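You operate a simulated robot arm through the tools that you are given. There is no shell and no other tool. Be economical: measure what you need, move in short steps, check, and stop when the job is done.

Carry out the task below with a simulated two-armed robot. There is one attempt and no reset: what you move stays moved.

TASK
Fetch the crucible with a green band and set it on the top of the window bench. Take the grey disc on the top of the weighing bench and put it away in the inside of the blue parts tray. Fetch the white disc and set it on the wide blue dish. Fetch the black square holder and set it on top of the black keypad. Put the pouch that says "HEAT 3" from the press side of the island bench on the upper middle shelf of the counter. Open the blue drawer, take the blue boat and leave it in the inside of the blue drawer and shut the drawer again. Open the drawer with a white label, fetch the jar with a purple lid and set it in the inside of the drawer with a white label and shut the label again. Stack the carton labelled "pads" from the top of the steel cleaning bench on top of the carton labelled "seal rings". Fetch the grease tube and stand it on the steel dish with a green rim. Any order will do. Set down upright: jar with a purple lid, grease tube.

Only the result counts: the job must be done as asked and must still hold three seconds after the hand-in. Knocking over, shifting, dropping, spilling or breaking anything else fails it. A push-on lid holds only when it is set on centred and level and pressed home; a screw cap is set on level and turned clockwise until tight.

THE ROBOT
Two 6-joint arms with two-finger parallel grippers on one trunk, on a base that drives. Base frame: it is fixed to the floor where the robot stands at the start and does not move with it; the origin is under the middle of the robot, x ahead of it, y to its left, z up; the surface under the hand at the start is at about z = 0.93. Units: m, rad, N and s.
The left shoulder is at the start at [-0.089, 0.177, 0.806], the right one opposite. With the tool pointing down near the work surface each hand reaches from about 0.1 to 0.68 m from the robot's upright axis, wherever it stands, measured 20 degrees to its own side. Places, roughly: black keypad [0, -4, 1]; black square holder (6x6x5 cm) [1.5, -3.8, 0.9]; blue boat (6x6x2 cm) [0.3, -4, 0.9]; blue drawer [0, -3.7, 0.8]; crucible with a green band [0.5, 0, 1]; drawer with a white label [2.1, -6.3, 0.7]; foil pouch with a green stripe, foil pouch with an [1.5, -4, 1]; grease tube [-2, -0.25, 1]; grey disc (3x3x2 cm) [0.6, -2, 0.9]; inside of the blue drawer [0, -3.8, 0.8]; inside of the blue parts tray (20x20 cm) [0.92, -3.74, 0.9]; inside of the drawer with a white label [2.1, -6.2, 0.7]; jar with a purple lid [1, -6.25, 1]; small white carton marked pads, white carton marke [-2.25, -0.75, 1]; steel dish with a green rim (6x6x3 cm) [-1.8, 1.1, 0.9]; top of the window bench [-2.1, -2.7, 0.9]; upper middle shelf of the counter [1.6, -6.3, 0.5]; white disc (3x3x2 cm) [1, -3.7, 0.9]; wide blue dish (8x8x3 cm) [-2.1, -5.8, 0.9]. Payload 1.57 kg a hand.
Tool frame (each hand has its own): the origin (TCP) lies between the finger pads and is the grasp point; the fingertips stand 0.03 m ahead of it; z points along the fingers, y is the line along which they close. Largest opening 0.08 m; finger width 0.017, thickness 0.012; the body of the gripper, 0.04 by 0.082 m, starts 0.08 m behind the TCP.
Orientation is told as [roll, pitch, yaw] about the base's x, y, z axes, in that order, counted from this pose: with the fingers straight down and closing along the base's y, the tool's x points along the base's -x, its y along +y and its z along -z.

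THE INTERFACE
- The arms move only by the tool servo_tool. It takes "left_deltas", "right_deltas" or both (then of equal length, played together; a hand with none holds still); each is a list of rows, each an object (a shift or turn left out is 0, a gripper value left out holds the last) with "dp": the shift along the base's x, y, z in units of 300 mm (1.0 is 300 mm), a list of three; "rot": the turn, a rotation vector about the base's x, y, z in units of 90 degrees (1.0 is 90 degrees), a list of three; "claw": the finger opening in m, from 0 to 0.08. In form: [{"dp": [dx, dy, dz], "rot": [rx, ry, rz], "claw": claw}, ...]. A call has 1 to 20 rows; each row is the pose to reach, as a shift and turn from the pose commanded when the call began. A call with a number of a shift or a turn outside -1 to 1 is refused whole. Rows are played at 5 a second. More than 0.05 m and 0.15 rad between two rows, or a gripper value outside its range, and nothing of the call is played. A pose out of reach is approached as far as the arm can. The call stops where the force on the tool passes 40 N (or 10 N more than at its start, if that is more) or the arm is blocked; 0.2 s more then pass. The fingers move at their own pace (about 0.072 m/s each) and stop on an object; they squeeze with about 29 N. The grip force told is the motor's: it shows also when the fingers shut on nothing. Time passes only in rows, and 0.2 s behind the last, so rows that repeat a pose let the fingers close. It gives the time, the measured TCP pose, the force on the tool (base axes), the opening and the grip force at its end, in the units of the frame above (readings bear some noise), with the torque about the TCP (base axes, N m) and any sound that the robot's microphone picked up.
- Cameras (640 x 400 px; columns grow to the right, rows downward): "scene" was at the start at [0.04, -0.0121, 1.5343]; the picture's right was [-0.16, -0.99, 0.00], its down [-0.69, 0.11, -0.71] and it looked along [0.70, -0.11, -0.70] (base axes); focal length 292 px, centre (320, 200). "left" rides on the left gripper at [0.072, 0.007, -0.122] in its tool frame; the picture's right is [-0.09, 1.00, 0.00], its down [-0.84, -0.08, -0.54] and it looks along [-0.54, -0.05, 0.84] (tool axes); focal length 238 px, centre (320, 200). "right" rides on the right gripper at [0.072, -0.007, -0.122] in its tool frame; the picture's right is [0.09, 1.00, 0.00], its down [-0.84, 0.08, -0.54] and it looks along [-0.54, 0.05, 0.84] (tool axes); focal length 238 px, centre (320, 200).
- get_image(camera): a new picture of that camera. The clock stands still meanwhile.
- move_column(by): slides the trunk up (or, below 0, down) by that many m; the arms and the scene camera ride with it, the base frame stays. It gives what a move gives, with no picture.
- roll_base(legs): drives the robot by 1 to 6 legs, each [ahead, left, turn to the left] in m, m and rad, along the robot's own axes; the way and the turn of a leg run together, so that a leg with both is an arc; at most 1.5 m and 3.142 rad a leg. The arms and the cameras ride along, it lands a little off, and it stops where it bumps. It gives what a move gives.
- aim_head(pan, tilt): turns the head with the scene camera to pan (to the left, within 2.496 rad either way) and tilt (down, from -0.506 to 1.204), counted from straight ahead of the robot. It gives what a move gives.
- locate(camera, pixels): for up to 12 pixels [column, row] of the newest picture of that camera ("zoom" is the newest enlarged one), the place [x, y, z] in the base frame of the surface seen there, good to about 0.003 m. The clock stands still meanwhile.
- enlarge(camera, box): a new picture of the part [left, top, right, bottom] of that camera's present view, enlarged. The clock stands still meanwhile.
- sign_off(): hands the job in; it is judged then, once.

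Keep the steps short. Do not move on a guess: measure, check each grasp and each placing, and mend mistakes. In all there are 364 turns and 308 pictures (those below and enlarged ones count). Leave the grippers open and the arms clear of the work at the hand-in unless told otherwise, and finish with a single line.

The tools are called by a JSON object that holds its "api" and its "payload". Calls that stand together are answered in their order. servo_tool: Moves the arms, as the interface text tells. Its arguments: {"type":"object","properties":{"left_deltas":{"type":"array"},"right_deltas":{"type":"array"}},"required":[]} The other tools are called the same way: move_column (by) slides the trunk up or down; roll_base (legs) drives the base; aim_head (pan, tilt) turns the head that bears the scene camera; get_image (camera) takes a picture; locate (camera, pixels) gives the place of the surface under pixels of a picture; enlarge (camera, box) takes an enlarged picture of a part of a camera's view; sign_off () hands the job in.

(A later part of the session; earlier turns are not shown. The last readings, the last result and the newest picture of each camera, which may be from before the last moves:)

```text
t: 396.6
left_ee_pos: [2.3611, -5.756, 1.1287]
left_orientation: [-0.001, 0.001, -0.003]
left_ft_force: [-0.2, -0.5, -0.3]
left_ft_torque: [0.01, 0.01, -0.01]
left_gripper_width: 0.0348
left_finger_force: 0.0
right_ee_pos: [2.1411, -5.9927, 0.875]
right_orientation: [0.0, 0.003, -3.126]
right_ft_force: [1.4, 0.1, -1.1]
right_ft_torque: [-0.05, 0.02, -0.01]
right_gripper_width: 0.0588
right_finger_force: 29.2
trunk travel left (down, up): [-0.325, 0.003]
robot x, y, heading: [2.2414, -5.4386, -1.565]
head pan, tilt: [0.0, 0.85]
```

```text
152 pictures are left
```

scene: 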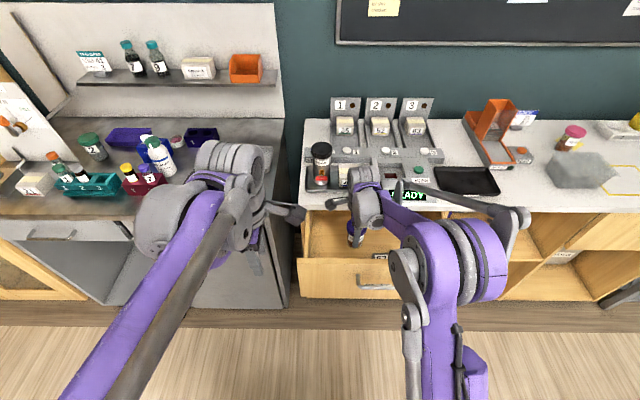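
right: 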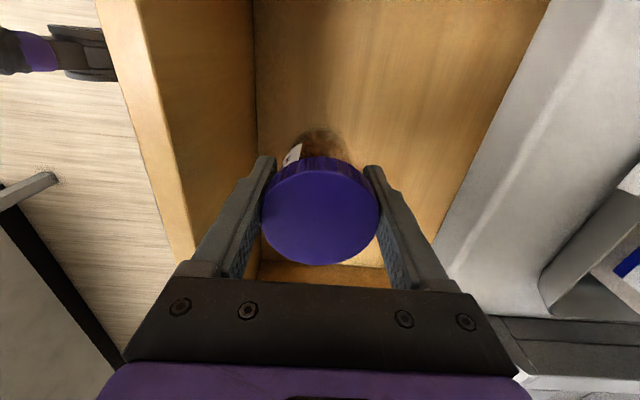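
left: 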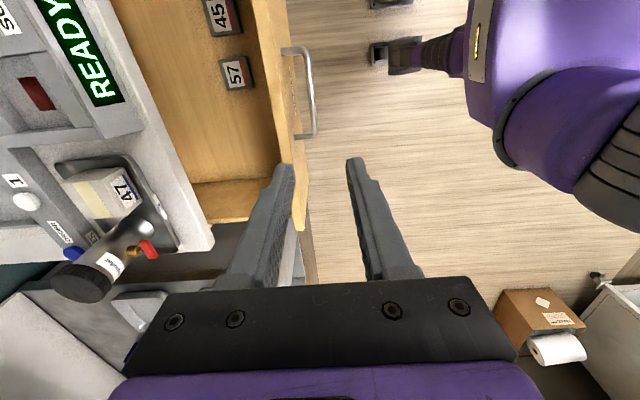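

Good clearances. Lowering into the drawer to ~4 mm above the floor.

{"api": "servo_tool", "payload": {"right_deltas": [{"dp": [0, 0, -0.12]}, {"dp": [0, 0, -0.24]}, {"dp": [0, 0, -0.36]}, {"dp": [0, 0, -0.44]}, {"dp": [0, 0, -0.48]}, {"dp": [0, 0, -0.495]}, {"dp": [0, 0, -0.5]}, {"dp": [0, 0, -0.504]}]}}

{"api": "get_image", "payload": {"camera": "right"}}

```text
t: 398.4
left_ee_pos: [2.3595, -5.7579, 1.1272]
left_orientation: [-0.002, 0.0, -0.005]
left_ft_force: [-0.5, -0.5, 0.6]
left_ft_torque: [-0.01, -0.02, -0.02]
left_gripper_width: 0.0349
left_finger_force: 0.1
right_ee_pos: [2.1405, -5.9933, 0.7208]
right_orientation: [0.002, 0.002, -3.125]
right_ft_force: [0.0, 0.3, -0.9]
right_ft_torque: [0.02, 0.0, -0.01]
right_gripper_width: 0.0588
right_finger_force: 29.0
trunk travel left (down, up): [-0.325, 0.003]
robot x, y, heading: [2.2416, -5.4426, -1.557]
head pan, tilt: [0.0, 0.85]
```

```text
151 pictures are left
```

right: 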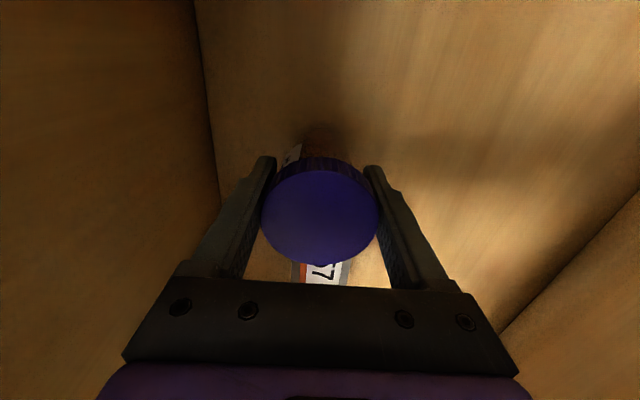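

{"api": "servo_tool", "payload": {"right_deltas": [{"dp": [0, 0, -0.004]}, {"dp": [0, 0, -0.008]}, {"dp": [0, 0, -0.012]}]}}

```text
t: 399.2
left_ee_pos: [2.3587, -5.7563, 1.1286]
left_orientation: [-0.001, -0.001, -0.005]
left_ft_force: [-0.3, 0.5, 0.5]
left_ft_torque: [-0.02, 0.02, 0.01]
left_gripper_width: 0.0352
left_finger_force: 0.1
right_ee_pos: [2.1406, -5.9948, 0.7185]
right_orientation: [0.001, 0.002, -3.125]
right_ft_force: [-2.3, -1.4, 16.6]
right_ft_torque: [0.01, 0.09, 0.0]
right_gripper_width: 0.0588
right_finger_force: 29.3
trunk travel left (down, up): [-0.325, 0.003]
robot x, y, heading: [2.2407, -5.4408, -1.566]
head pan, tilt: [0.0, 0.85]
```

Contact (16.6 N). Easing up half a millimetre, opening, and lifting straight out.

{"api": "servo_tool", "payload": {"right_deltas": [{"dp": [0, 0, 0.003], "claw": 0.078}, {"dp": [0, 0, 0.003]}, {"dp": [0, 0, 0.003]}, {"dp": [0, 0, 0.08]}, {"dp": [0, 0, 0.22]}, {"dp": [0, 0, 0.37]}, {"dp": [0, 0, 0.52]}, {"dp": [0, 0, 0.67]}, {"dp": [0, 0, 0.82]}, {"dp": [0, 0, 0.97]}]}}

{"api": "get_image", "payload": {"camera": "right"}}

```text
t: 401.4
left_ee_pos: [2.3607, -5.7562, 1.1291]
left_orientation: [-0.001, 0.001, -0.004]
left_ft_force: [0.4, -0.2, 0.6]
left_ft_torque: [0.01, 0.04, 0.05]
left_gripper_width: 0.0349
left_finger_force: 0.1
right_ee_pos: [2.1423, -5.9927, 1.0108]
right_orientation: [0.002, 0.001, -3.127]
right_ft_force: [0.1, 0.5, -0.2]
right_ft_torque: [0.0, 0.01, 0.01]
right_gripper_width: 0.0782
right_finger_force: 0.0
trunk travel left (down, up): [-0.325, 0.003]
robot x, y, heading: [2.2403, -5.4415, -1.559]
head pan, tilt: [0.0, 0.85]
```

```text
150 pictures are left
```

right: 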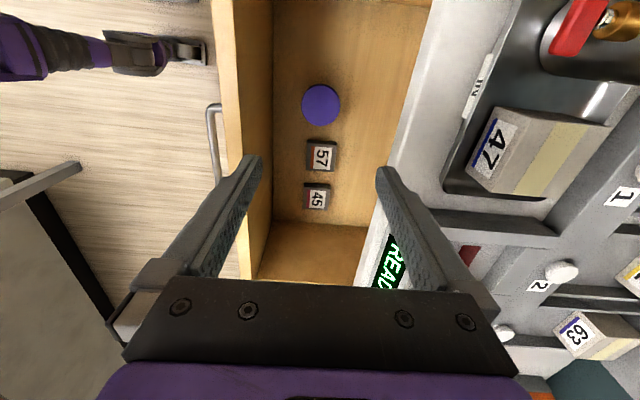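

Jar stands upright in the drawer. To shut it I'll close the right fingers, come down in front of the handle bar, and push the bar back.

{"api": "servo_tool", "payload": {"right_deltas": [{"dp": [-0.05, 0.13, 0], "claw": 0}, {"dp": [-0.1, 0.26, 0]}, {"dp": [-0.16, 0.39, 0]}, {"dp": [-0.22, 0.52, 0]}, {"dp": [-0.263, 0.643, 0]}, {"dp": [-0.263, 0.643, -0.15]}, {"dp": [-0.263, 0.643, -0.3]}, {"dp": [-0.263, 0.643, -0.45]}, {"dp": [-0.263, 0.643, -0.6]}, {"dp": [-0.263, 0.643, -0.62]}]}}

{"api": "get_image", "payload": {"camera": "right"}}

{"api": "get_image", "payload": {"camera": "scene"}}

```text
t: 403.6
left_ee_pos: [2.3606, -5.7564, 1.1285]
left_orientation: [-0.002, -0.002, -0.003]
left_ft_force: [0.4, 0.5, -1.0]
left_ft_torque: [-0.04, 0.02, -0.01]
left_gripper_width: 0.0351
left_finger_force: 0.1
right_ee_pos: [2.0626, -5.8017, 0.8232]
right_orientation: [0.0, 0.001, -3.126]
right_ft_force: [-0.1, 0.8, -1.6]
right_ft_torque: [0.0, 0.03, -0.01]
right_gripper_width: 0.0001
right_finger_force: 21.9
trunk travel left (down, up): [-0.325, 0.003]
robot x, y, heading: [2.2408, -5.439, -1.562]
head pan, tilt: [0.0, 0.85]
```

```text
149 pictures are left
```

right: 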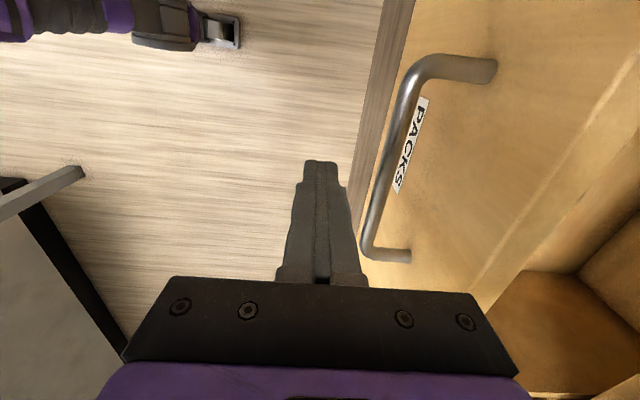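

```text
148 pictures are left
```

scene: 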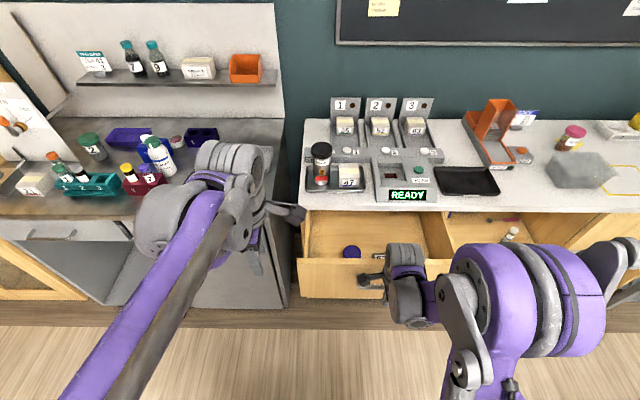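

In front of the bar. Pushing gently back.

{"api": "servo_tool", "payload": {"right_deltas": [{"dp": [0, -0.06, 0]}, {"dp": [0, -0.12, 0]}, {"dp": [0, -0.18, 0]}, {"dp": [0, -0.24, 0]}, {"dp": [0, -0.3, 0]}, {"dp": [0, -0.36, 0]}, {"dp": [0, -0.42, 0]}, {"dp": [0, -0.48, 0]}, {"dp": [0, -0.54, 0]}, {"dp": [0, -0.6, 0]}, {"dp": [0, -0.66, 0]}, {"dp": [0, -0.71, 0]}, {"dp": [0, -0.74, 0]}, {"dp": [0, -0.755, 0]}]}}

{"api": "get_image", "payload": {"camera": "right"}}

{"api": "get_image", "payload": {"camera": "scene"}}

```text
t: 406.6
left_ee_pos: [2.3603, -5.7561, 1.1281]
left_orientation: [-0.002, -0.001, -0.004]
left_ft_force: [0.2, -0.3, -0.9]
left_ft_torque: [0.02, -0.02, 0.02]
left_gripper_width: 0.035
left_finger_force: 0.0
right_ee_pos: [2.0622, -6.0287, 0.8221]
right_orientation: [0.001, 0.005, -3.125]
right_ft_force: [2.4, 2.6, -1.6]
right_ft_torque: [0.06, -0.08, 0.01]
right_gripper_width: 0.0
right_finger_force: 20.9
trunk travel left (down, up): [-0.325, 0.003]
robot x, y, heading: [2.2393, -5.4429, -1.557]
head pan, tilt: [0.0, 0.85]
```

```text
147 pictures are left
```

right: 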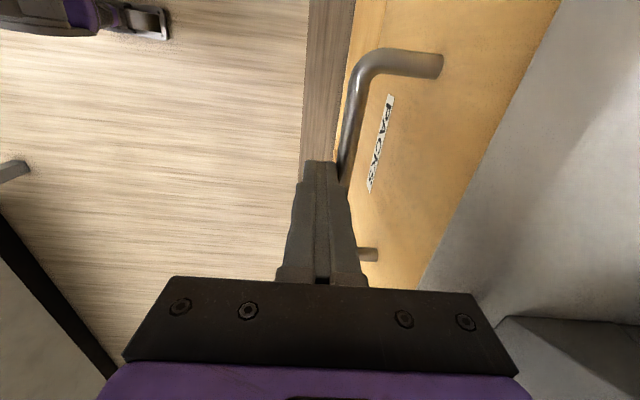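

```text
146 pictures are left
```

scene: 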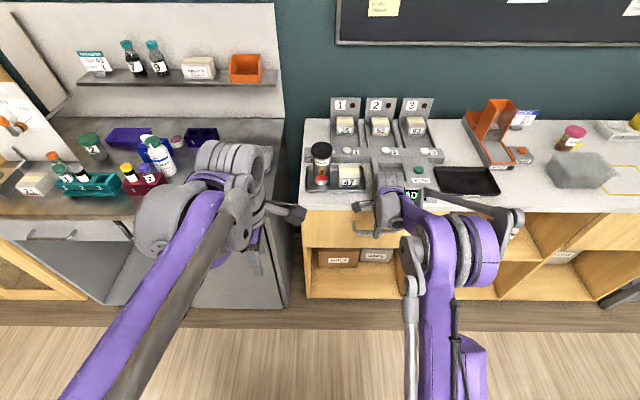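

Checking if it is fully shut: the front panel was at y≈-6.084 before.

{"api": "locate", "payload": {"camera": "right", "pixels": [[430, 180], [400, 220], [470, 100], [350, 120]]}}

{"api": "servo_tool", "payload": {"right_deltas": [{"dp": [0, -0.01, 0]}, {"dp": [0, -0.02, 0]}, {"dp": [0, -0.03, 0]}]}}

```text
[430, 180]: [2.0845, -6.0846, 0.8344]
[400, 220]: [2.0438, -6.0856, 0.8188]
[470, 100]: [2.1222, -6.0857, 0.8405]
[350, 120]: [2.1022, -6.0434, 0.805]
```

```text
t: 407.3
left_ee_pos: [2.3605, -5.7556, 1.1283]
left_orientation: [-0.003, 0.001, -0.006]
left_ft_force: [-0.3, -0.6, -0.6]
left_ft_torque: [0.02, 0.02, 0.01]
left_gripper_width: 0.0349
left_finger_force: 0.0
right_ee_pos: [2.0629, -6.0301, 0.8236]
right_orientation: [-0.015, 0.003, -3.125]
right_ft_force: [2.4, 26.9, -0.2]
right_ft_torque: [0.58, -0.07, -0.03]
right_gripper_width: 0.0001
right_finger_force: 21.5
trunk travel left (down, up): [-0.325, 0.003]
robot x, y, heading: [2.2391, -5.4377, -1.561]
head pan, tilt: [0.0, 0.85]
stopped in row 3 (right hand): the force on the tool passed its limit at 43 N (the readings are from after the stop); the commanded pose is now the measured one
```

Fully shut (panel at -6.085, firm stop). Withdrawing the right hand and turning both hands back to neutral.

{"api": "servo_tool", "payload": {"right_deltas": [{"dp": [0, 0.1, 0]}, {"dp": [0, 0.22, 0.02]}, {"dp": [0, 0.33, 0.12], "rot": [0, 0, 0.09], "claw": 0.08}, {"dp": [0, 0.4, 0.25], "rot": [0, 0, 0.18]}, {"dp": [0, 0.42, 0.4], "rot": [0, 0, 0.27]}, {"dp": [0, 0.42, 0.55], "rot": [0, 0, 0.36]}, {"dp": [0, 0.42, 0.7], "rot": [0, 0, 0.45]}, {"dp": [0, 0.42, 0.85], "rot": [0, 0, 0.54]}, {"dp": [0, 0.42, 0.97], "rot": [0, 0, 0.63]}, {"dp": [0, 0.42, 0.99], "rot": [0, 0, 0.72]}, {"dp": [0, 0.42, 0.99], "rot": [0, 0, 0.81]}, {"dp": [0, 0.42, 0.99], "rot": [0, 0, 0.9]}, {"dp": [0, 0.42, 0.99], "rot": [0, 0, 0.99]}], "left_deltas": [{"dp": [0, 0, 0]}, {"dp": [0, 0, 0]}, {"rot": [0, 0, -0.09], "claw": 0.08}, {"rot": [0, 0, -0.18]}, {"rot": [0, 0, -0.27]}, {"rot": [0, 0, -0.36]}, {"rot": [0, 0, -0.45]}, {"rot": [0, 0, -0.54]}, {"rot": [0, 0, -0.63]}, {"rot": [0, 0, -0.72]}, {"rot": [0, 0, -0.81]}, {"rot": [0, 0, -0.9]}, {"rot": [0, 0, -0.99]}]}}

{"api": "get_image", "payload": {"camera": "scene"}}

{"api": "aim_head", "payload": {"pan": -2.4, "tilt": 0.6}}

{"api": "get_image", "payload": {"camera": "scene"}}

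```text
t: 410.1
left_ee_pos: [2.3593, -5.7579, 1.1277]
left_orientation: [-0.002, 0.0, -1.564]
left_ft_force: [-1.0, -1.6, 0.5]
left_ft_torque: [-0.02, -0.03, -0.02]
left_gripper_width: 0.08
left_finger_force: 0.2
right_ee_pos: [2.0624, -5.907, 1.1182]
right_orientation: [-0.008, 0.004, -1.568]
right_ft_force: [0.2, 0.5, -0.3]
right_ft_torque: [0.01, 0.02, 0.01]
right_gripper_width: 0.08
right_finger_force: 0.1
trunk travel left (down, up): [-0.325, 0.003]
robot x, y, heading: [2.2448, -5.4385, -1.559]
head pan, tilt: [0.0, 0.85]
```

```text
145 pictures are left
```

scene: 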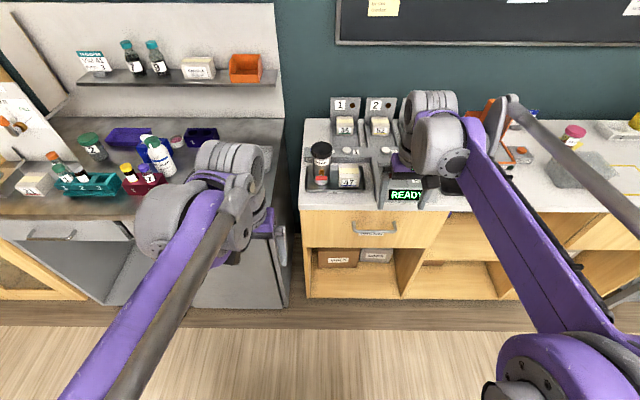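

```text
t: 412.3
left_ee_pos: [2.3596, -5.7569, 1.1276]
left_orientation: [0.0, 0.001, -1.561]
left_ft_force: [-0.2, 0.7, 0.1]
left_ft_torque: [-0.01, 0.01, 0.0]
left_gripper_width: 0.0802
left_finger_force: 0.0
right_ee_pos: [2.0614, -5.9056, 1.1184]
right_orientation: [-0.008, 0.002, -1.571]
right_ft_force: [1.0, 0.6, 0.5]
right_ft_torque: [0.0, 0.0, 0.02]
right_gripper_width: 0.0798
right_finger_force: 0.1
trunk travel left (down, up): [-0.325, 0.003]
robot x, y, heading: [2.2434, -5.4346, -1.563]
head pan, tilt: [-2.4, 0.6]
```

```text
144 pictures are left
```

scene: 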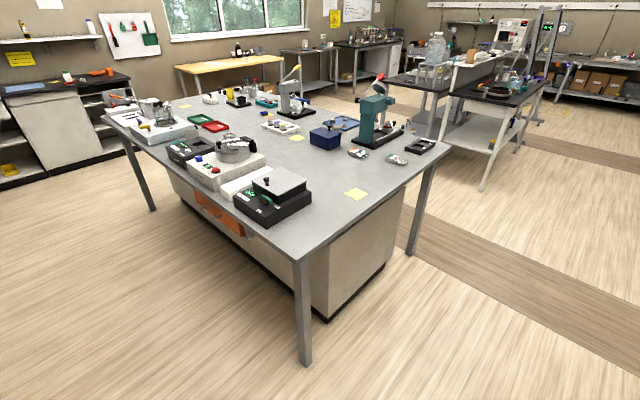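

The island's end is accessible from this side. I'll measure the two pouches and the end edge.

{"api": "enlarge", "payload": {"camera": "scene", "box": [310, 120, 450, 210]}}

{"api": "locate", "payload": {"camera": "zoom", "pixels": [[216, 148], [395, 178], [210, 335], [530, 190], [320, 60], [80, 65]]}}

{"api": "locate", "payload": {"camera": "scene", "pixels": [[440, 168], [380, 200], [430, 210], [480, 250], [400, 330]]}}

```text
4.44 times, centred on (380, 165) of scene
```

zoom: 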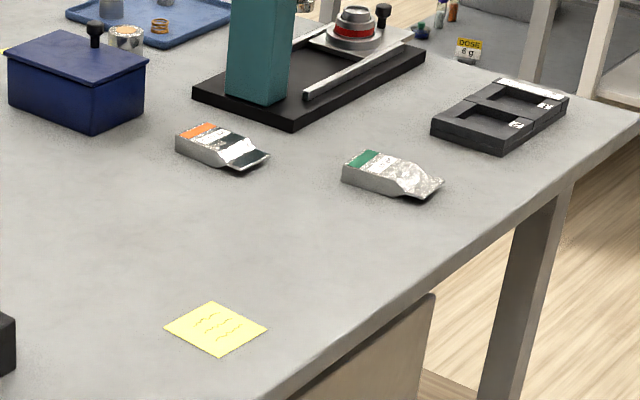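

```text
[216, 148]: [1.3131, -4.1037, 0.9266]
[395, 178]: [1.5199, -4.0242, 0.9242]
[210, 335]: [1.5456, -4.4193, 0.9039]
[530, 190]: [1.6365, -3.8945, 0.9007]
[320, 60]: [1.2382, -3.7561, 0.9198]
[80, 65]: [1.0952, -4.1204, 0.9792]
```

```text
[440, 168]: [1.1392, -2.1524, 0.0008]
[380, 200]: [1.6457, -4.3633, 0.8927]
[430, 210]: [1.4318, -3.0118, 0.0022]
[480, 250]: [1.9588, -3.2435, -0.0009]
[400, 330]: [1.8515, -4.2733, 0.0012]
```

HEAT 3's candidate (orange stripe) is at about (1.313, -4.10); island end edge x≈1.645. I'll drive to the island's end and face it.

{"api": "roll_base", "payload": {"legs": [[-1.19, 0, 0], [0, 0, -1.578]]}}

{"api": "aim_head", "payload": {"pan": 0, "tilt": 0.7}}

{"api": "get_image", "payload": {"camera": "scene"}}

```text
t: 422.2
left_ee_pos: [1.9112, -4.3608, 1.1269]
left_orientation: [-0.001, 0.001, -3.117]
left_ft_force: [0.6, 0.3, 0.6]
left_ft_torque: [0.06, -0.02, -0.03]
left_gripper_width: 0.08
left_finger_force: 0.0
right_ee_pos: [1.7564, -4.0658, 1.1179]
right_orientation: [-0.01, 0.003, -3.126]
right_ft_force: [-0.6, -0.1, 0.7]
right_ft_torque: [0.03, 0.02, -0.01]
right_gripper_width: 0.0798
right_finger_force: 0.1
trunk travel left (down, up): [-0.325, 0.003]
robot x, y, heading: [2.2257, -4.238, -3.112]
head pan, tilt: [-2.4, 0.6]
```

```text
t: 424.4
left_ee_pos: [1.9109, -4.3614, 1.1277]
left_orientation: [-0.001, 0.0, -3.117]
left_ft_force: [0.0, 0.1, 1.1]
left_ft_torque: [0.01, 0.01, 0.02]
left_gripper_width: 0.08
left_finger_force: 0.0
right_ee_pos: [1.7558, -4.0664, 1.1182]
right_orientation: [-0.008, 0.004, -3.127]
right_ft_force: [-0.4, 0.1, -0.8]
right_ft_torque: [0.03, -0.01, 0.02]
right_gripper_width: 0.0799
right_finger_force: 0.0
trunk travel left (down, up): [-0.325, 0.003]
robot x, y, heading: [2.2244, -4.2374, -3.118]
head pan, tilt: [0.0, 0.7]
```

```text
142 pictures are left
```

scene: 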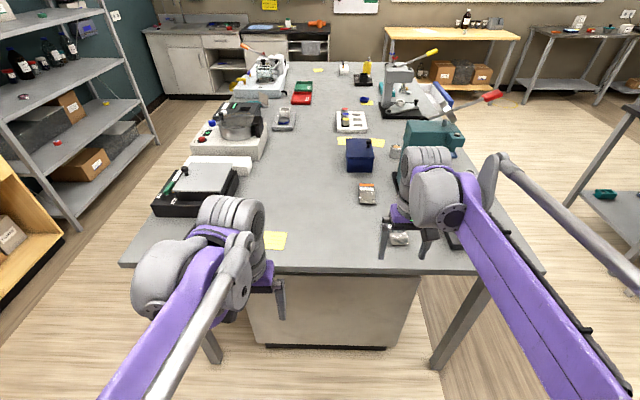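

{"api": "roll_base", "payload": {"legs": [[0.3, 0, -0.024]]}}

{"api": "get_image", "payload": {"camera": "scene"}}

{"api": "enlarge", "payload": {"camera": "scene", "box": [330, 180, 450, 260]}}

{"api": "get_image", "payload": {"camera": "right"}}

```text
t: 426.4
left_ee_pos: [1.6064, -4.3572, 1.1266]
left_orientation: [-0.003, 0.0, 3.141]
left_ft_force: [0.4, -0.6, -1.1]
left_ft_torque: [-0.03, 0.01, 0.01]
left_gripper_width: 0.0803
left_finger_force: 0.3
right_ee_pos: [1.4585, -4.0585, 1.117]
right_orientation: [-0.008, 0.005, 3.132]
right_ft_force: [0.6, -1.1, -0.9]
right_ft_torque: [-0.01, 0.0, -0.02]
right_gripper_width: 0.0798
right_finger_force: 0.0
trunk travel left (down, up): [-0.325, 0.003]
robot x, y, heading: [1.9244, -4.2432, -3.143]
head pan, tilt: [0.0, 0.7]
```

```text
141 pictures are left
```

scene: 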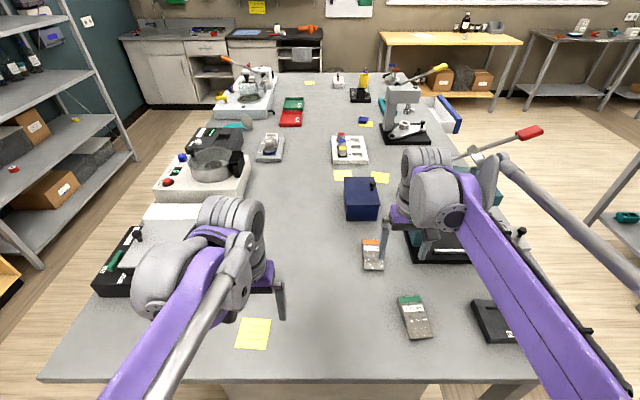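

```text
5.00 times, centred on (390, 220) of scene
```

zoom: 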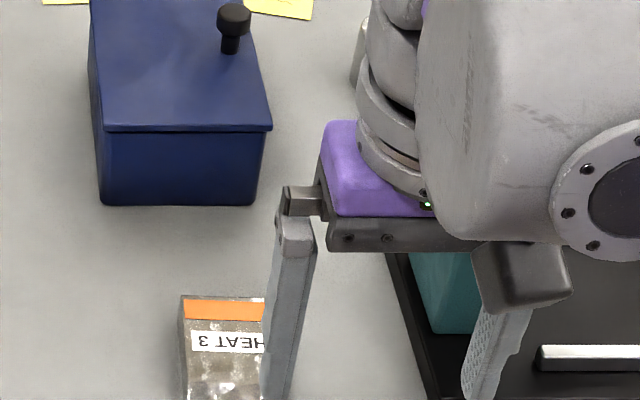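

```text
139 pictures are left
```

right: 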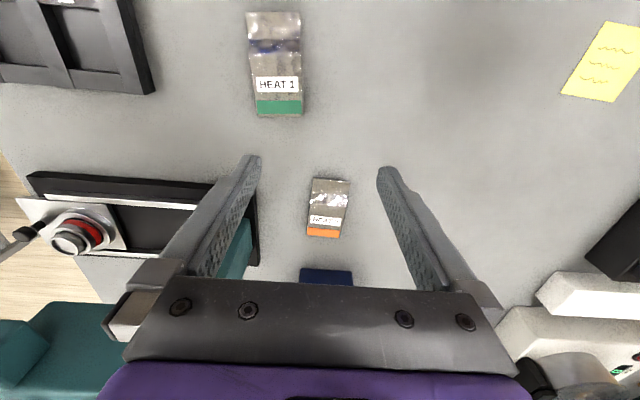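

HEAT 3 confirmed (orange stripe). Measuring its outline.

{"api": "enlarge", "payload": {"camera": "right", "box": [270, 160, 390, 250]}}

{"api": "locate", "payload": {"camera": "right", "pixels": [[315, 182], [347, 184], [338, 234], [309, 233], [328, 190], [325, 215], [311, 208], [343, 210], [257, 245], [250, 262], [325, 276]]}}

```text
4.44 times, centred on (330, 205) of right
```

zoom: 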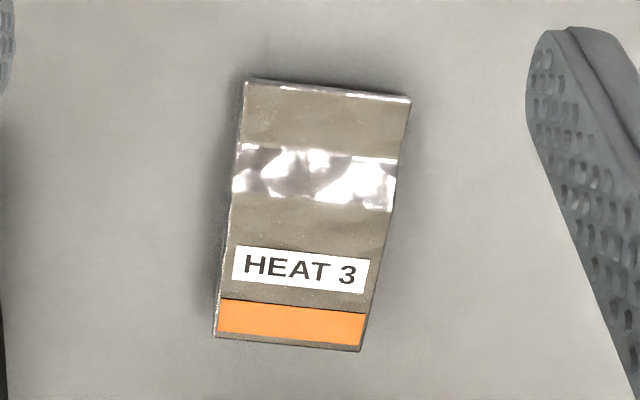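

```text
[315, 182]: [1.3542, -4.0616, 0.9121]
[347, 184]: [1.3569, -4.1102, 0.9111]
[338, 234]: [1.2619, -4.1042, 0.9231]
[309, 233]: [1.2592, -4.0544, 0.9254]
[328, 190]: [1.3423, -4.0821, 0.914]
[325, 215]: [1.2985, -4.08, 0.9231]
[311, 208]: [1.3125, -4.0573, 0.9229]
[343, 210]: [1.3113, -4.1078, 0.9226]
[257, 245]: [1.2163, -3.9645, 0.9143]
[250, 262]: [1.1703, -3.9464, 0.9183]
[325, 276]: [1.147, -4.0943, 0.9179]
```

HEAT 3: x 1.255–1.358, y -4.108…-4.055, top ~0.924. Since the target shelf is low inside a cabinet, I'll grasp with the hand pitched 45° forward so the pouch stays level later. Moving to a pre-grasp pose first.

{"api": "servo_tool", "payload": {"right_deltas": [{"dp": [-0.085, -0.013, -0.05], "rot": [0, 0.0833, 0], "claw": 0.076}, {"dp": [-0.17, -0.026, -0.1], "rot": [0, 0.1667, 0]}, {"dp": [-0.255, -0.039, -0.15], "rot": [0, 0.25, 0]}, {"dp": [-0.34, -0.052, -0.2], "rot": [0, 0.333, 0]}, {"dp": [-0.425, -0.065, -0.25], "rot": [0, 0.4167, 0]}, {"dp": [-0.508, -0.075, -0.3], "rot": [0, 0.5, 0]}, {"dp": [-0.508, -0.075, -0.32], "rot": [0, 0.5, 0]}]}}

{"api": "get_image", "payload": {"camera": "right"}}

{"api": "get_image", "payload": {"camera": "scene"}}

```text
t: 428.1
left_ee_pos: [1.6055, -4.3567, 1.1284]
left_orientation: [-0.001, -0.001, 3.142]
left_ft_force: [-0.8, 0.1, -0.3]
left_ft_torque: [-0.02, -0.01, -0.02]
left_gripper_width: 0.0798
left_finger_force: 0.1
right_ee_pos: [1.307, -4.0809, 1.0236]
right_orientation: [0.0, -0.783, 3.128]
right_ft_force: [-0.6, 0.2, -0.7]
right_ft_torque: [0.03, -0.03, 0.01]
right_gripper_width: 0.0759
right_finger_force: 0.0
trunk travel left (down, up): [-0.325, 0.003]
robot x, y, heading: [1.925, -4.2418, -3.145]
head pan, tilt: [0.0, 0.7]
```

```text
137 pictures are left
```

right: 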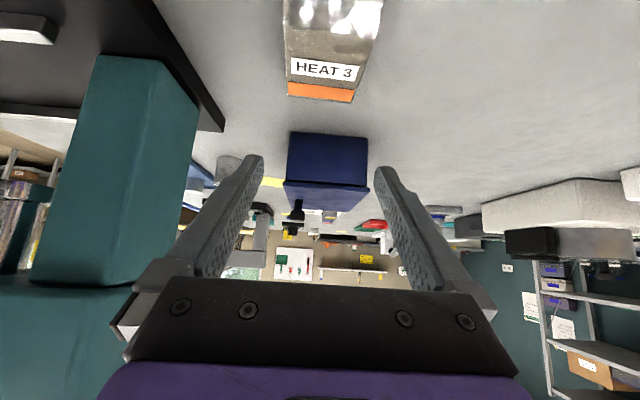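

```text
136 pictures are left
```

scene: 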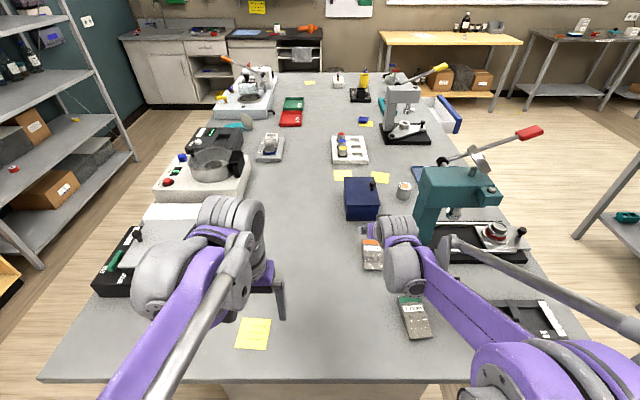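

{"api": "locate", "payload": {"camera": "right", "pixels": [[290, 90], [354, 95], [322, 82], [195, 100], [327, 135]]}}

```text
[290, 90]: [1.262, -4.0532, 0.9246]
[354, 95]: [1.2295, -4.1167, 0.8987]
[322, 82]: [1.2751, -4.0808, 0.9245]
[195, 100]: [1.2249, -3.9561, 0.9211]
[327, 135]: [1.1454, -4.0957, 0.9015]
```

Aligned. Descending to z≈0.932 and closing.

{"api": "servo_tool", "payload": {"right_deltas": [{"dp": [0, 0, -0.1]}, {"dp": [0, 0, -0.2]}, {"dp": [0, 0, -0.26]}, {"dp": [0, 0, -0.29]}, {"dp": [0, 0, -0.305]}, {"dp": [0, 0, -0.305], "claw": 0}, {"dp": [0, 0, -0.305]}, {"dp": [0, 0, -0.305]}]}}

{"api": "get_image", "payload": {"camera": "right"}}

```text
t: 429.9
left_ee_pos: [1.603, -4.3565, 1.1271]
left_orientation: [-0.002, 0.0, 3.141]
left_ft_force: [0.9, 0.3, 0.2]
left_ft_torque: [-0.01, -0.03, 0.01]
left_gripper_width: 0.0798
left_finger_force: 0.1
right_ee_pos: [1.3054, -4.0808, 0.9327]
right_orientation: [0.002, -0.782, 3.128]
right_ft_force: [0.2, -0.1, -0.6]
right_ft_torque: [-0.01, 0.02, 0.03]
right_gripper_width: 0.0593
right_finger_force: 28.8
trunk travel left (down, up): [-0.325, 0.003]
robot x, y, heading: [1.9218, -4.2389, -3.146]
head pan, tilt: [0.0, 0.7]
```

```text
135 pictures are left
```

right: 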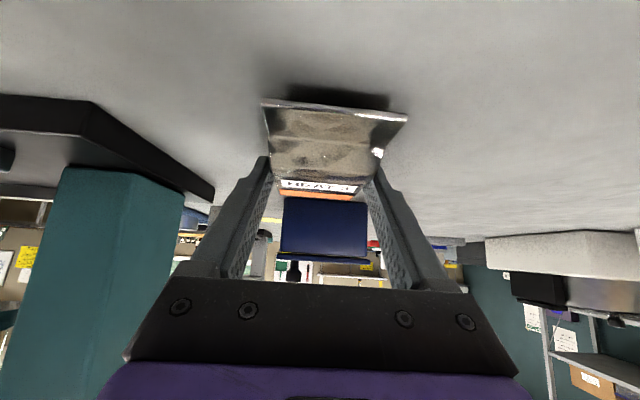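

Gripped (0.059). Lifting slowly and pulling back.

{"api": "servo_tool", "payload": {"right_deltas": [{"dp": [0, 0, 0.05]}, {"dp": [0, 0, 0.15]}, {"dp": [0, 0, 0.28]}, {"dp": [0.05, 0, 0.4]}, {"dp": [0.15, 0, 0.5]}, {"dp": [0.28, 0, 0.55]}, {"dp": [0.42, 0, 0.57]}, {"dp": [0.5, 0, 0.57]}]}}

{"api": "get_image", "payload": {"camera": "right"}}

{"api": "get_image", "payload": {"camera": "scene"}}

```text
t: 431.6
left_ee_pos: [1.6068, -4.3576, 1.1276]
left_orientation: [-0.002, 0.0, 3.142]
left_ft_force: [0.2, -0.6, -0.4]
left_ft_torque: [0.0, 0.0, 0.0]
left_gripper_width: 0.0801
left_finger_force: 0.0
right_ee_pos: [1.4566, -4.0808, 1.1033]
right_orientation: [0.002, -0.78, 3.125]
right_ft_force: [0.3, -0.1, -0.1]
right_ft_torque: [0.02, 0.0, 0.0]
right_gripper_width: 0.0591
right_finger_force: 29.3
trunk travel left (down, up): [-0.325, 0.003]
robot x, y, heading: [1.9225, -4.2429, -3.144]
head pan, tilt: [0.0, 0.7]
```

```text
134 pictures are left
```

right: 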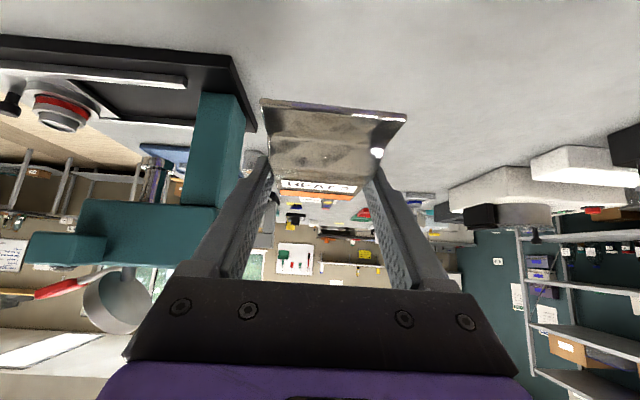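

```text
133 pictures are left
```

scene: 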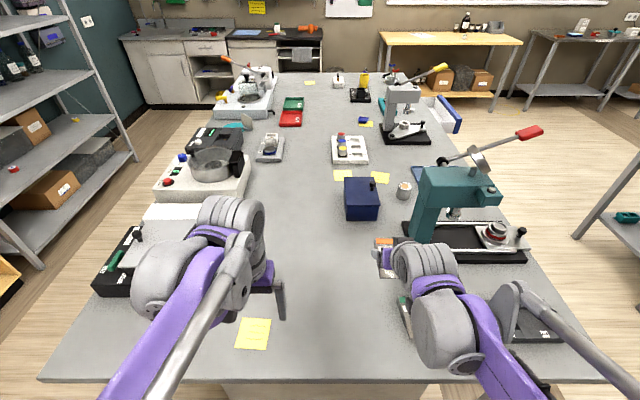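

Held well. Backing out, turning, and driving to the counter's middle section.

{"api": "roll_base", "payload": {"legs": [[-0.3, 0, 0], [0, 0, 1.573], [1.05, 0, 0], [0, -0.5, 0]]}}

{"api": "aim_head", "payload": {"pan": -0.15, "tilt": 0.85}}

{"api": "get_image", "payload": {"camera": "scene"}}

{"api": "get_image", "payload": {"camera": "right"}}

```text
t: 446.9
left_ee_pos: [1.8028, -5.592, 1.1273]
left_orientation: [-0.002, 0.0, -1.61]
left_ft_force: [-0.5, -0.3, 0.4]
left_ft_torque: [-0.02, -0.01, -0.03]
left_gripper_width: 0.0799
left_finger_force: 0.2
right_ee_pos: [1.5216, -5.7322, 1.1033]
right_orientation: [0.003, -0.782, -1.626]
right_ft_force: [-0.6, -0.3, 0.7]
right_ft_torque: [0.01, 0.01, -0.02]
right_gripper_width: 0.0589
right_finger_force: 29.0
trunk travel left (down, up): [-0.325, 0.003]
robot x, y, heading: [1.7004, -5.2696, -1.611]
head pan, tilt: [0.0, 0.7]
```

```text
t: 447.6
left_ee_pos: [1.8026, -5.5932, 1.1272]
left_orientation: [-0.002, -0.001, -1.612]
left_ft_force: [-1.0, 0.2, 0.3]
left_ft_torque: [-0.01, 0.02, 0.02]
left_gripper_width: 0.0803
left_finger_force: 0.0
right_ee_pos: [1.5221, -5.7308, 1.1038]
right_orientation: [0.003, -0.783, -1.624]
right_ft_force: [-0.4, 0.0, 0.3]
right_ft_torque: [0.03, -0.01, -0.02]
right_gripper_width: 0.0591
right_finger_force: 28.9
trunk travel left (down, up): [-0.325, 0.003]
robot x, y, heading: [1.6966, -5.2706, -1.61]
head pan, tilt: [-0.15, 0.85]
```

```text
132 pictures are left
```

scene: 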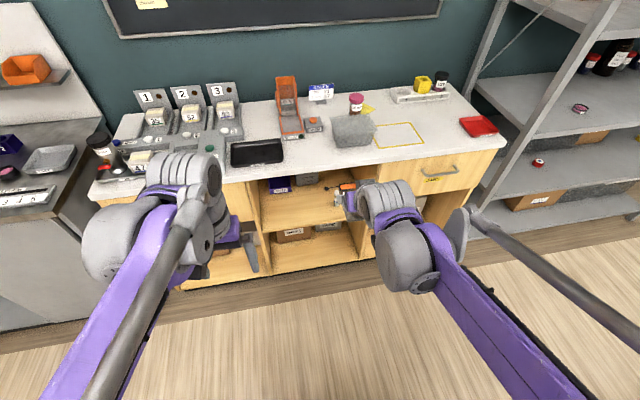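

```text
131 pictures are left
```

right: 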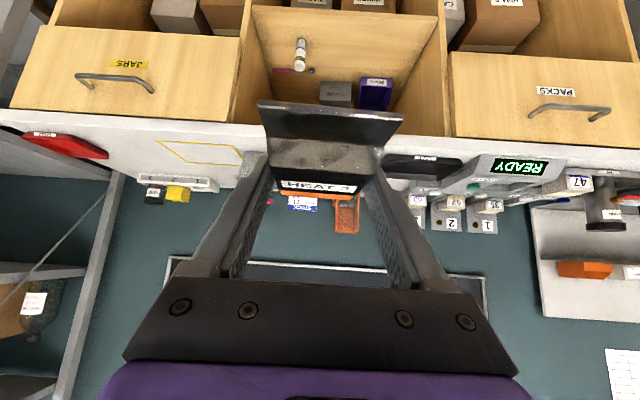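

Looking into the middle compartment: a vial, a grey box and a purple box are on the upper shelf. Measuring free space.

{"api": "enlarge", "payload": {"camera": "right", "box": [230, 0, 460, 150]}}

{"api": "locate", "payload": {"camera": "right", "pixels": [[350, 15], [350, 40], [350, 70], [430, 40], [270, 40], [305, 42], [302, 65], [335, 92], [376, 82], [262, 15], [430, 15], [330, 8]]}}

{"api": "enlarge", "payload": {"camera": "scene", "box": [240, 160, 380, 280]}}

{"api": "locate", "payload": {"camera": "zoom", "pixels": [[80, 250], [250, 220], [330, 270], [130, 160], [200, 130], [60, 240], [100, 330], [440, 180], [150, 220], [350, 100]]}}

```text
2.67 times, centred on (345, 75) of right
```

zoom: 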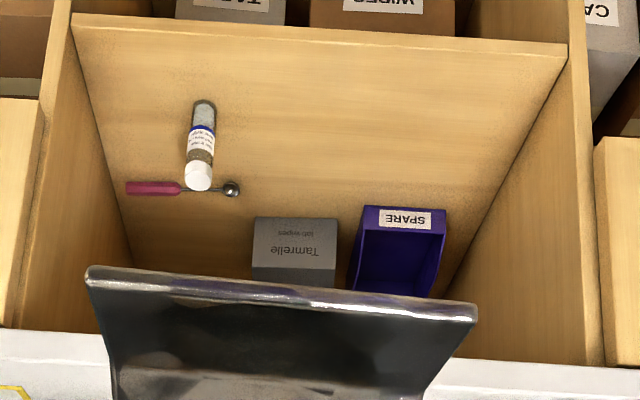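

```text
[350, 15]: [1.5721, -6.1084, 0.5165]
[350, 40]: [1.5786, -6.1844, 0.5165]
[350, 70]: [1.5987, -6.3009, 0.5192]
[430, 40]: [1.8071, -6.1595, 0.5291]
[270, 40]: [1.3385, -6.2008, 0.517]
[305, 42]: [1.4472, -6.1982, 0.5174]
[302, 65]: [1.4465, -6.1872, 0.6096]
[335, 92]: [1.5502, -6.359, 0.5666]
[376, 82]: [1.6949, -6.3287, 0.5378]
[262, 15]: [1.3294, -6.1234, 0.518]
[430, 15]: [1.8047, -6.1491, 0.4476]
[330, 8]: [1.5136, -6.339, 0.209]
```

```text
3.33 times, centred on (310, 220) of scene
```

zoom: 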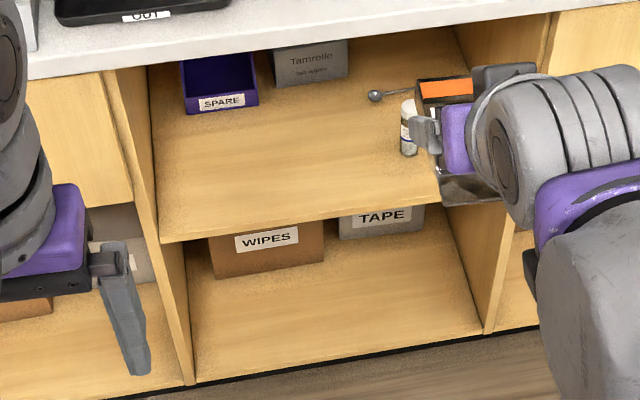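

```text
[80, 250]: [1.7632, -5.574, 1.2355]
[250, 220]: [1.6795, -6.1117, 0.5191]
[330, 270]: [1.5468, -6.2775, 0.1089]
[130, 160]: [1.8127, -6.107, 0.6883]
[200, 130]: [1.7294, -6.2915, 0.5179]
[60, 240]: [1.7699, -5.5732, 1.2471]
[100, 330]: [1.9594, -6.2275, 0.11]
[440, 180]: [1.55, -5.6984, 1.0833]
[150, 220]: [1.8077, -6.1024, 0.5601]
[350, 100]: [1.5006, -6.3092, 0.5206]
```

Shelf: z 0.518, front edge y≈-6.105, free area x 1.56–1.78, y -6.11…-6.30. I'll fix heading/position, lower the trunk, and bring the right hand down to shelf height while still in free air (left hand up).

{"api": "roll_base", "payload": {"legs": [[0, 0.1, 0.039]]}}

{"api": "move_column", "payload": {"by": -0.27}}

{"api": "servo_tool", "payload": {"right_deltas": [{"dp": [0, 0, -0.12]}, {"dp": [0, 0, -0.25]}, {"dp": [0, 0, -0.38]}, {"dp": [0, 0, -0.51]}, {"dp": [0, 0, -0.64]}, {"dp": [0, 0, -0.76]}, {"dp": [0, 0, -0.76]}], "left_deltas": [{"dp": [0, 0, 0.12]}, {"dp": [0, 0, 0.25]}, {"dp": [0, 0, 0.38]}, {"dp": [0, 0, 0.51]}, {"dp": [0, 0, 0.64]}, {"dp": [0, 0, 0.7]}, {"dp": [0, 0, 0.7]}]}}

{"api": "get_image", "payload": {"camera": "right"}}

{"api": "get_image", "payload": {"camera": "scene"}}

```text
t: 449.2
left_ee_pos: [1.9187, -5.5901, 1.1282]
left_orientation: [-0.003, 0.0, -1.57]
left_ft_force: [0.7, -0.7, 0.3]
left_ft_torque: [0.04, -0.02, 0.02]
left_gripper_width: 0.0799
left_finger_force: 0.0
right_ee_pos: [1.643, -5.7395, 1.1019]
right_orientation: [0.002, -0.782, -1.585]
right_ft_force: [0.7, 0.2, -0.6]
right_ft_torque: [-0.02, -0.03, 0.02]
right_gripper_width: 0.0591
right_finger_force: 29.3
trunk travel left (down, up): [-0.325, 0.003]
robot x, y, heading: [1.8051, -5.2702, -1.575]
head pan, tilt: [-0.15, 0.85]
```

```text
t: 452.0
left_ee_pos: [1.9188, -5.5889, 0.8594]
left_orientation: [-0.002, 0.001, -1.571]
left_ft_force: [-0.5, -0.6, 0.7]
left_ft_torque: [0.02, -0.01, 0.01]
left_gripper_width: 0.0801
left_finger_force: 0.1
right_ee_pos: [1.6422, -5.7387, 0.8333]
right_orientation: [0.001, -0.781, -1.585]
right_ft_force: [0.0, -0.8, -0.5]
right_ft_torque: [0.01, 0.03, 0.01]
right_gripper_width: 0.0591
right_finger_force: 29.4
trunk travel left (down, up): [-0.055, 0.273]
robot x, y, heading: [1.8028, -5.2721, -1.569]
head pan, tilt: [-0.15, 0.85]
```

```text
t: 453.6
left_ee_pos: [1.9177, -5.5893, 1.0676]
left_orientation: [-0.002, 0.0, -1.57]
left_ft_force: [-0.5, -0.4, -0.4]
left_ft_torque: [0.01, -0.02, 0.03]
left_gripper_width: 0.0801
left_finger_force: 0.0
right_ee_pos: [1.6428, -5.7391, 0.6044]
right_orientation: [0.002, -0.782, -1.584]
right_ft_force: [0.0, -0.8, -0.6]
right_ft_torque: [0.02, 0.0, 0.01]
right_gripper_width: 0.0589
right_finger_force: 28.7
trunk travel left (down, up): [-0.055, 0.273]
robot x, y, heading: [1.8054, -5.2701, -1.571]
head pan, tilt: [-0.15, 0.85]
```

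```text
128 pictures are left
```

right: 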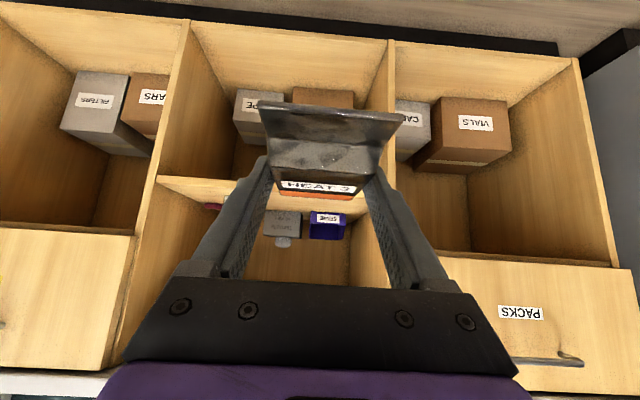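

```text
127 pictures are left
```

scene: 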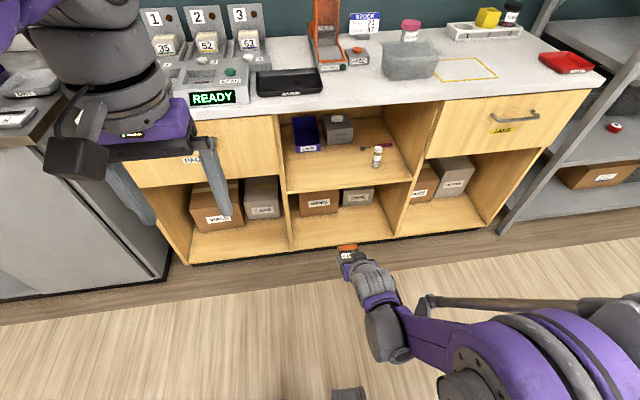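

Clear path into the compartment. Driving 0.33 m ahead so the pouch crosses the shelf's front edge about 5 cm above it.

{"api": "roll_base", "payload": {"legs": [[0.33, 0, 0]]}}

{"api": "get_image", "payload": {"camera": "scene"}}

{"api": "get_image", "payload": {"camera": "right"}}

```text
t: 455.8
left_ee_pos: [1.9164, -5.9253, 1.0684]
left_orientation: [-0.003, -0.001, -1.573]
left_ft_force: [0.3, -0.9, 0.3]
left_ft_torque: [0.01, 0.02, 0.02]
left_gripper_width: 0.08
left_finger_force: 0.1
right_ee_pos: [1.6425, -6.0732, 0.6043]
right_orientation: [0.002, -0.781, -1.587]
right_ft_force: [-0.5, 0.8, -0.1]
right_ft_torque: [0.04, 0.01, -0.04]
right_gripper_width: 0.0591
right_finger_force: 29.1
trunk travel left (down, up): [-0.055, 0.273]
robot x, y, heading: [1.8052, -5.6029, -1.57]
head pan, tilt: [-0.15, 0.85]
```

```text
126 pictures are left
```

scene: 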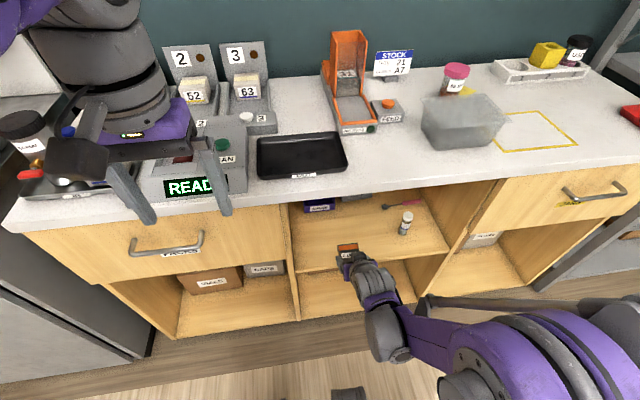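

```text
125 pictures are left
```

right: 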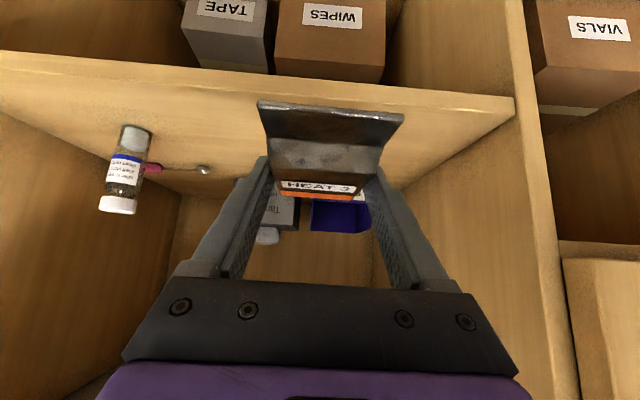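

Moving forward to y≈-6.19, then down to just above the shelf.

{"api": "servo_tool", "payload": {"right_deltas": [{"dp": [0.01, -0.1, 0]}, {"dp": [0.02, -0.2, 0]}, {"dp": [0.03, -0.3, 0]}, {"dp": [0.04, -0.39, 0]}, {"dp": [0.04, -0.39, -0.08]}, {"dp": [0.04, -0.39, -0.14]}, {"dp": [0.04, -0.39, -0.155]}]}}

{"api": "get_image", "payload": {"camera": "right"}}

{"api": "enlarge", "payload": {"camera": "scene", "box": [280, 180, 420, 290]}}

```text
t: 457.4
left_ee_pos: [1.918, -5.9238, 1.0679]
left_orientation: [-0.002, -0.001, -1.572]
left_ft_force: [0.2, -0.2, -0.4]
left_ft_torque: [-0.01, -0.02, 0.0]
left_gripper_width: 0.0802
left_finger_force: 0.1
right_ee_pos: [1.6545, -6.1896, 0.5593]
right_orientation: [0.003, -0.782, -1.585]
right_ft_force: [-0.1, -0.1, -0.1]
right_ft_torque: [0.01, 0.01, 0.01]
right_gripper_width: 0.059
right_finger_force: 29.2
trunk travel left (down, up): [-0.055, 0.273]
robot x, y, heading: [1.8044, -5.6043, -1.572]
head pan, tilt: [-0.15, 0.85]
```

```text
124 pictures are left
```

right: 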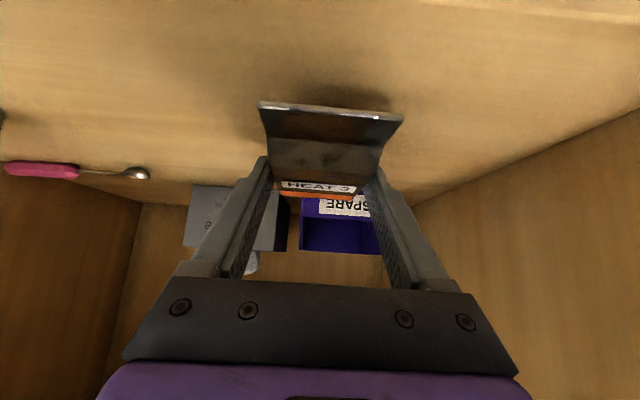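

```text
3.64 times, centred on (350, 235) of scene
```

zoom: 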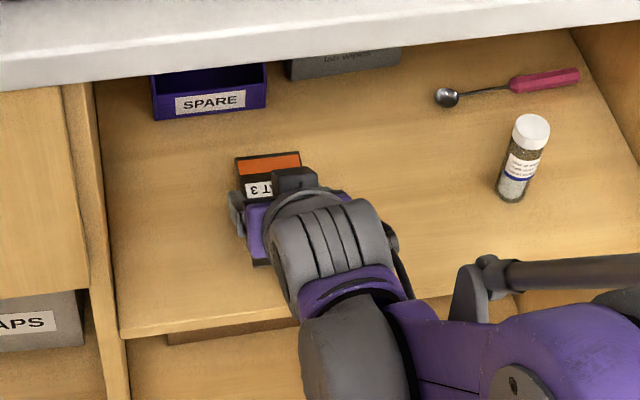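

Good spot. Lowering in ~1 mm steps to contact.

{"api": "servo_tool", "payload": {"right_deltas": [{"dp": [0, 0, -0.008]}, {"dp": [0, 0, -0.016]}, {"dp": [0, 0, -0.02]}, {"dp": [0, 0, -0.024]}, {"dp": [0, 0, -0.028]}]}}

```text
t: 458.6
left_ee_pos: [1.9171, -5.9233, 1.0681]
left_orientation: [-0.002, 0.001, -1.572]
left_ft_force: [0.5, -0.3, -0.2]
left_ft_torque: [-0.02, 0.01, 0.02]
left_gripper_width: 0.08
left_finger_force: 0.0
right_ee_pos: [1.6547, -6.1899, 0.5506]
right_orientation: [0.001, -0.783, -1.586]
right_ft_force: [0.3, -0.3, -1.2]
right_ft_torque: [-0.01, 0.0, 0.01]
right_gripper_width: 0.0588
right_finger_force: 29.1
trunk travel left (down, up): [-0.055, 0.273]
robot x, y, heading: [1.8058, -5.6012, -1.571]
head pan, tilt: [-0.15, 0.85]
```

{"api": "servo_tool", "payload": {"right_deltas": [{"dp": [0, 0, -0.004]}, {"dp": [0, 0, -0.008]}, {"dp": [0, 0, -0.012]}, {"dp": [0, 0, -0.015]}]}}

```text
t: 459.6
left_ee_pos: [1.9181, -5.9219, 1.0686]
left_orientation: [-0.001, -0.001, -1.571]
left_ft_force: [-0.4, -0.6, -0.2]
left_ft_torque: [-0.01, -0.01, -0.04]
left_gripper_width: 0.08
left_finger_force: 0.1
right_ee_pos: [1.6551, -6.1894, 0.5482]
right_orientation: [0.001, -0.787, -1.586]
right_ft_force: [2.0, -3.0, 31.2]
right_ft_torque: [-0.49, -0.04, 0.02]
right_gripper_width: 0.0594
right_finger_force: 29.3
trunk travel left (down, up): [-0.055, 0.273]
robot x, y, heading: [1.8023, -5.6036, -1.568]
head pan, tilt: [-0.15, 0.85]
```

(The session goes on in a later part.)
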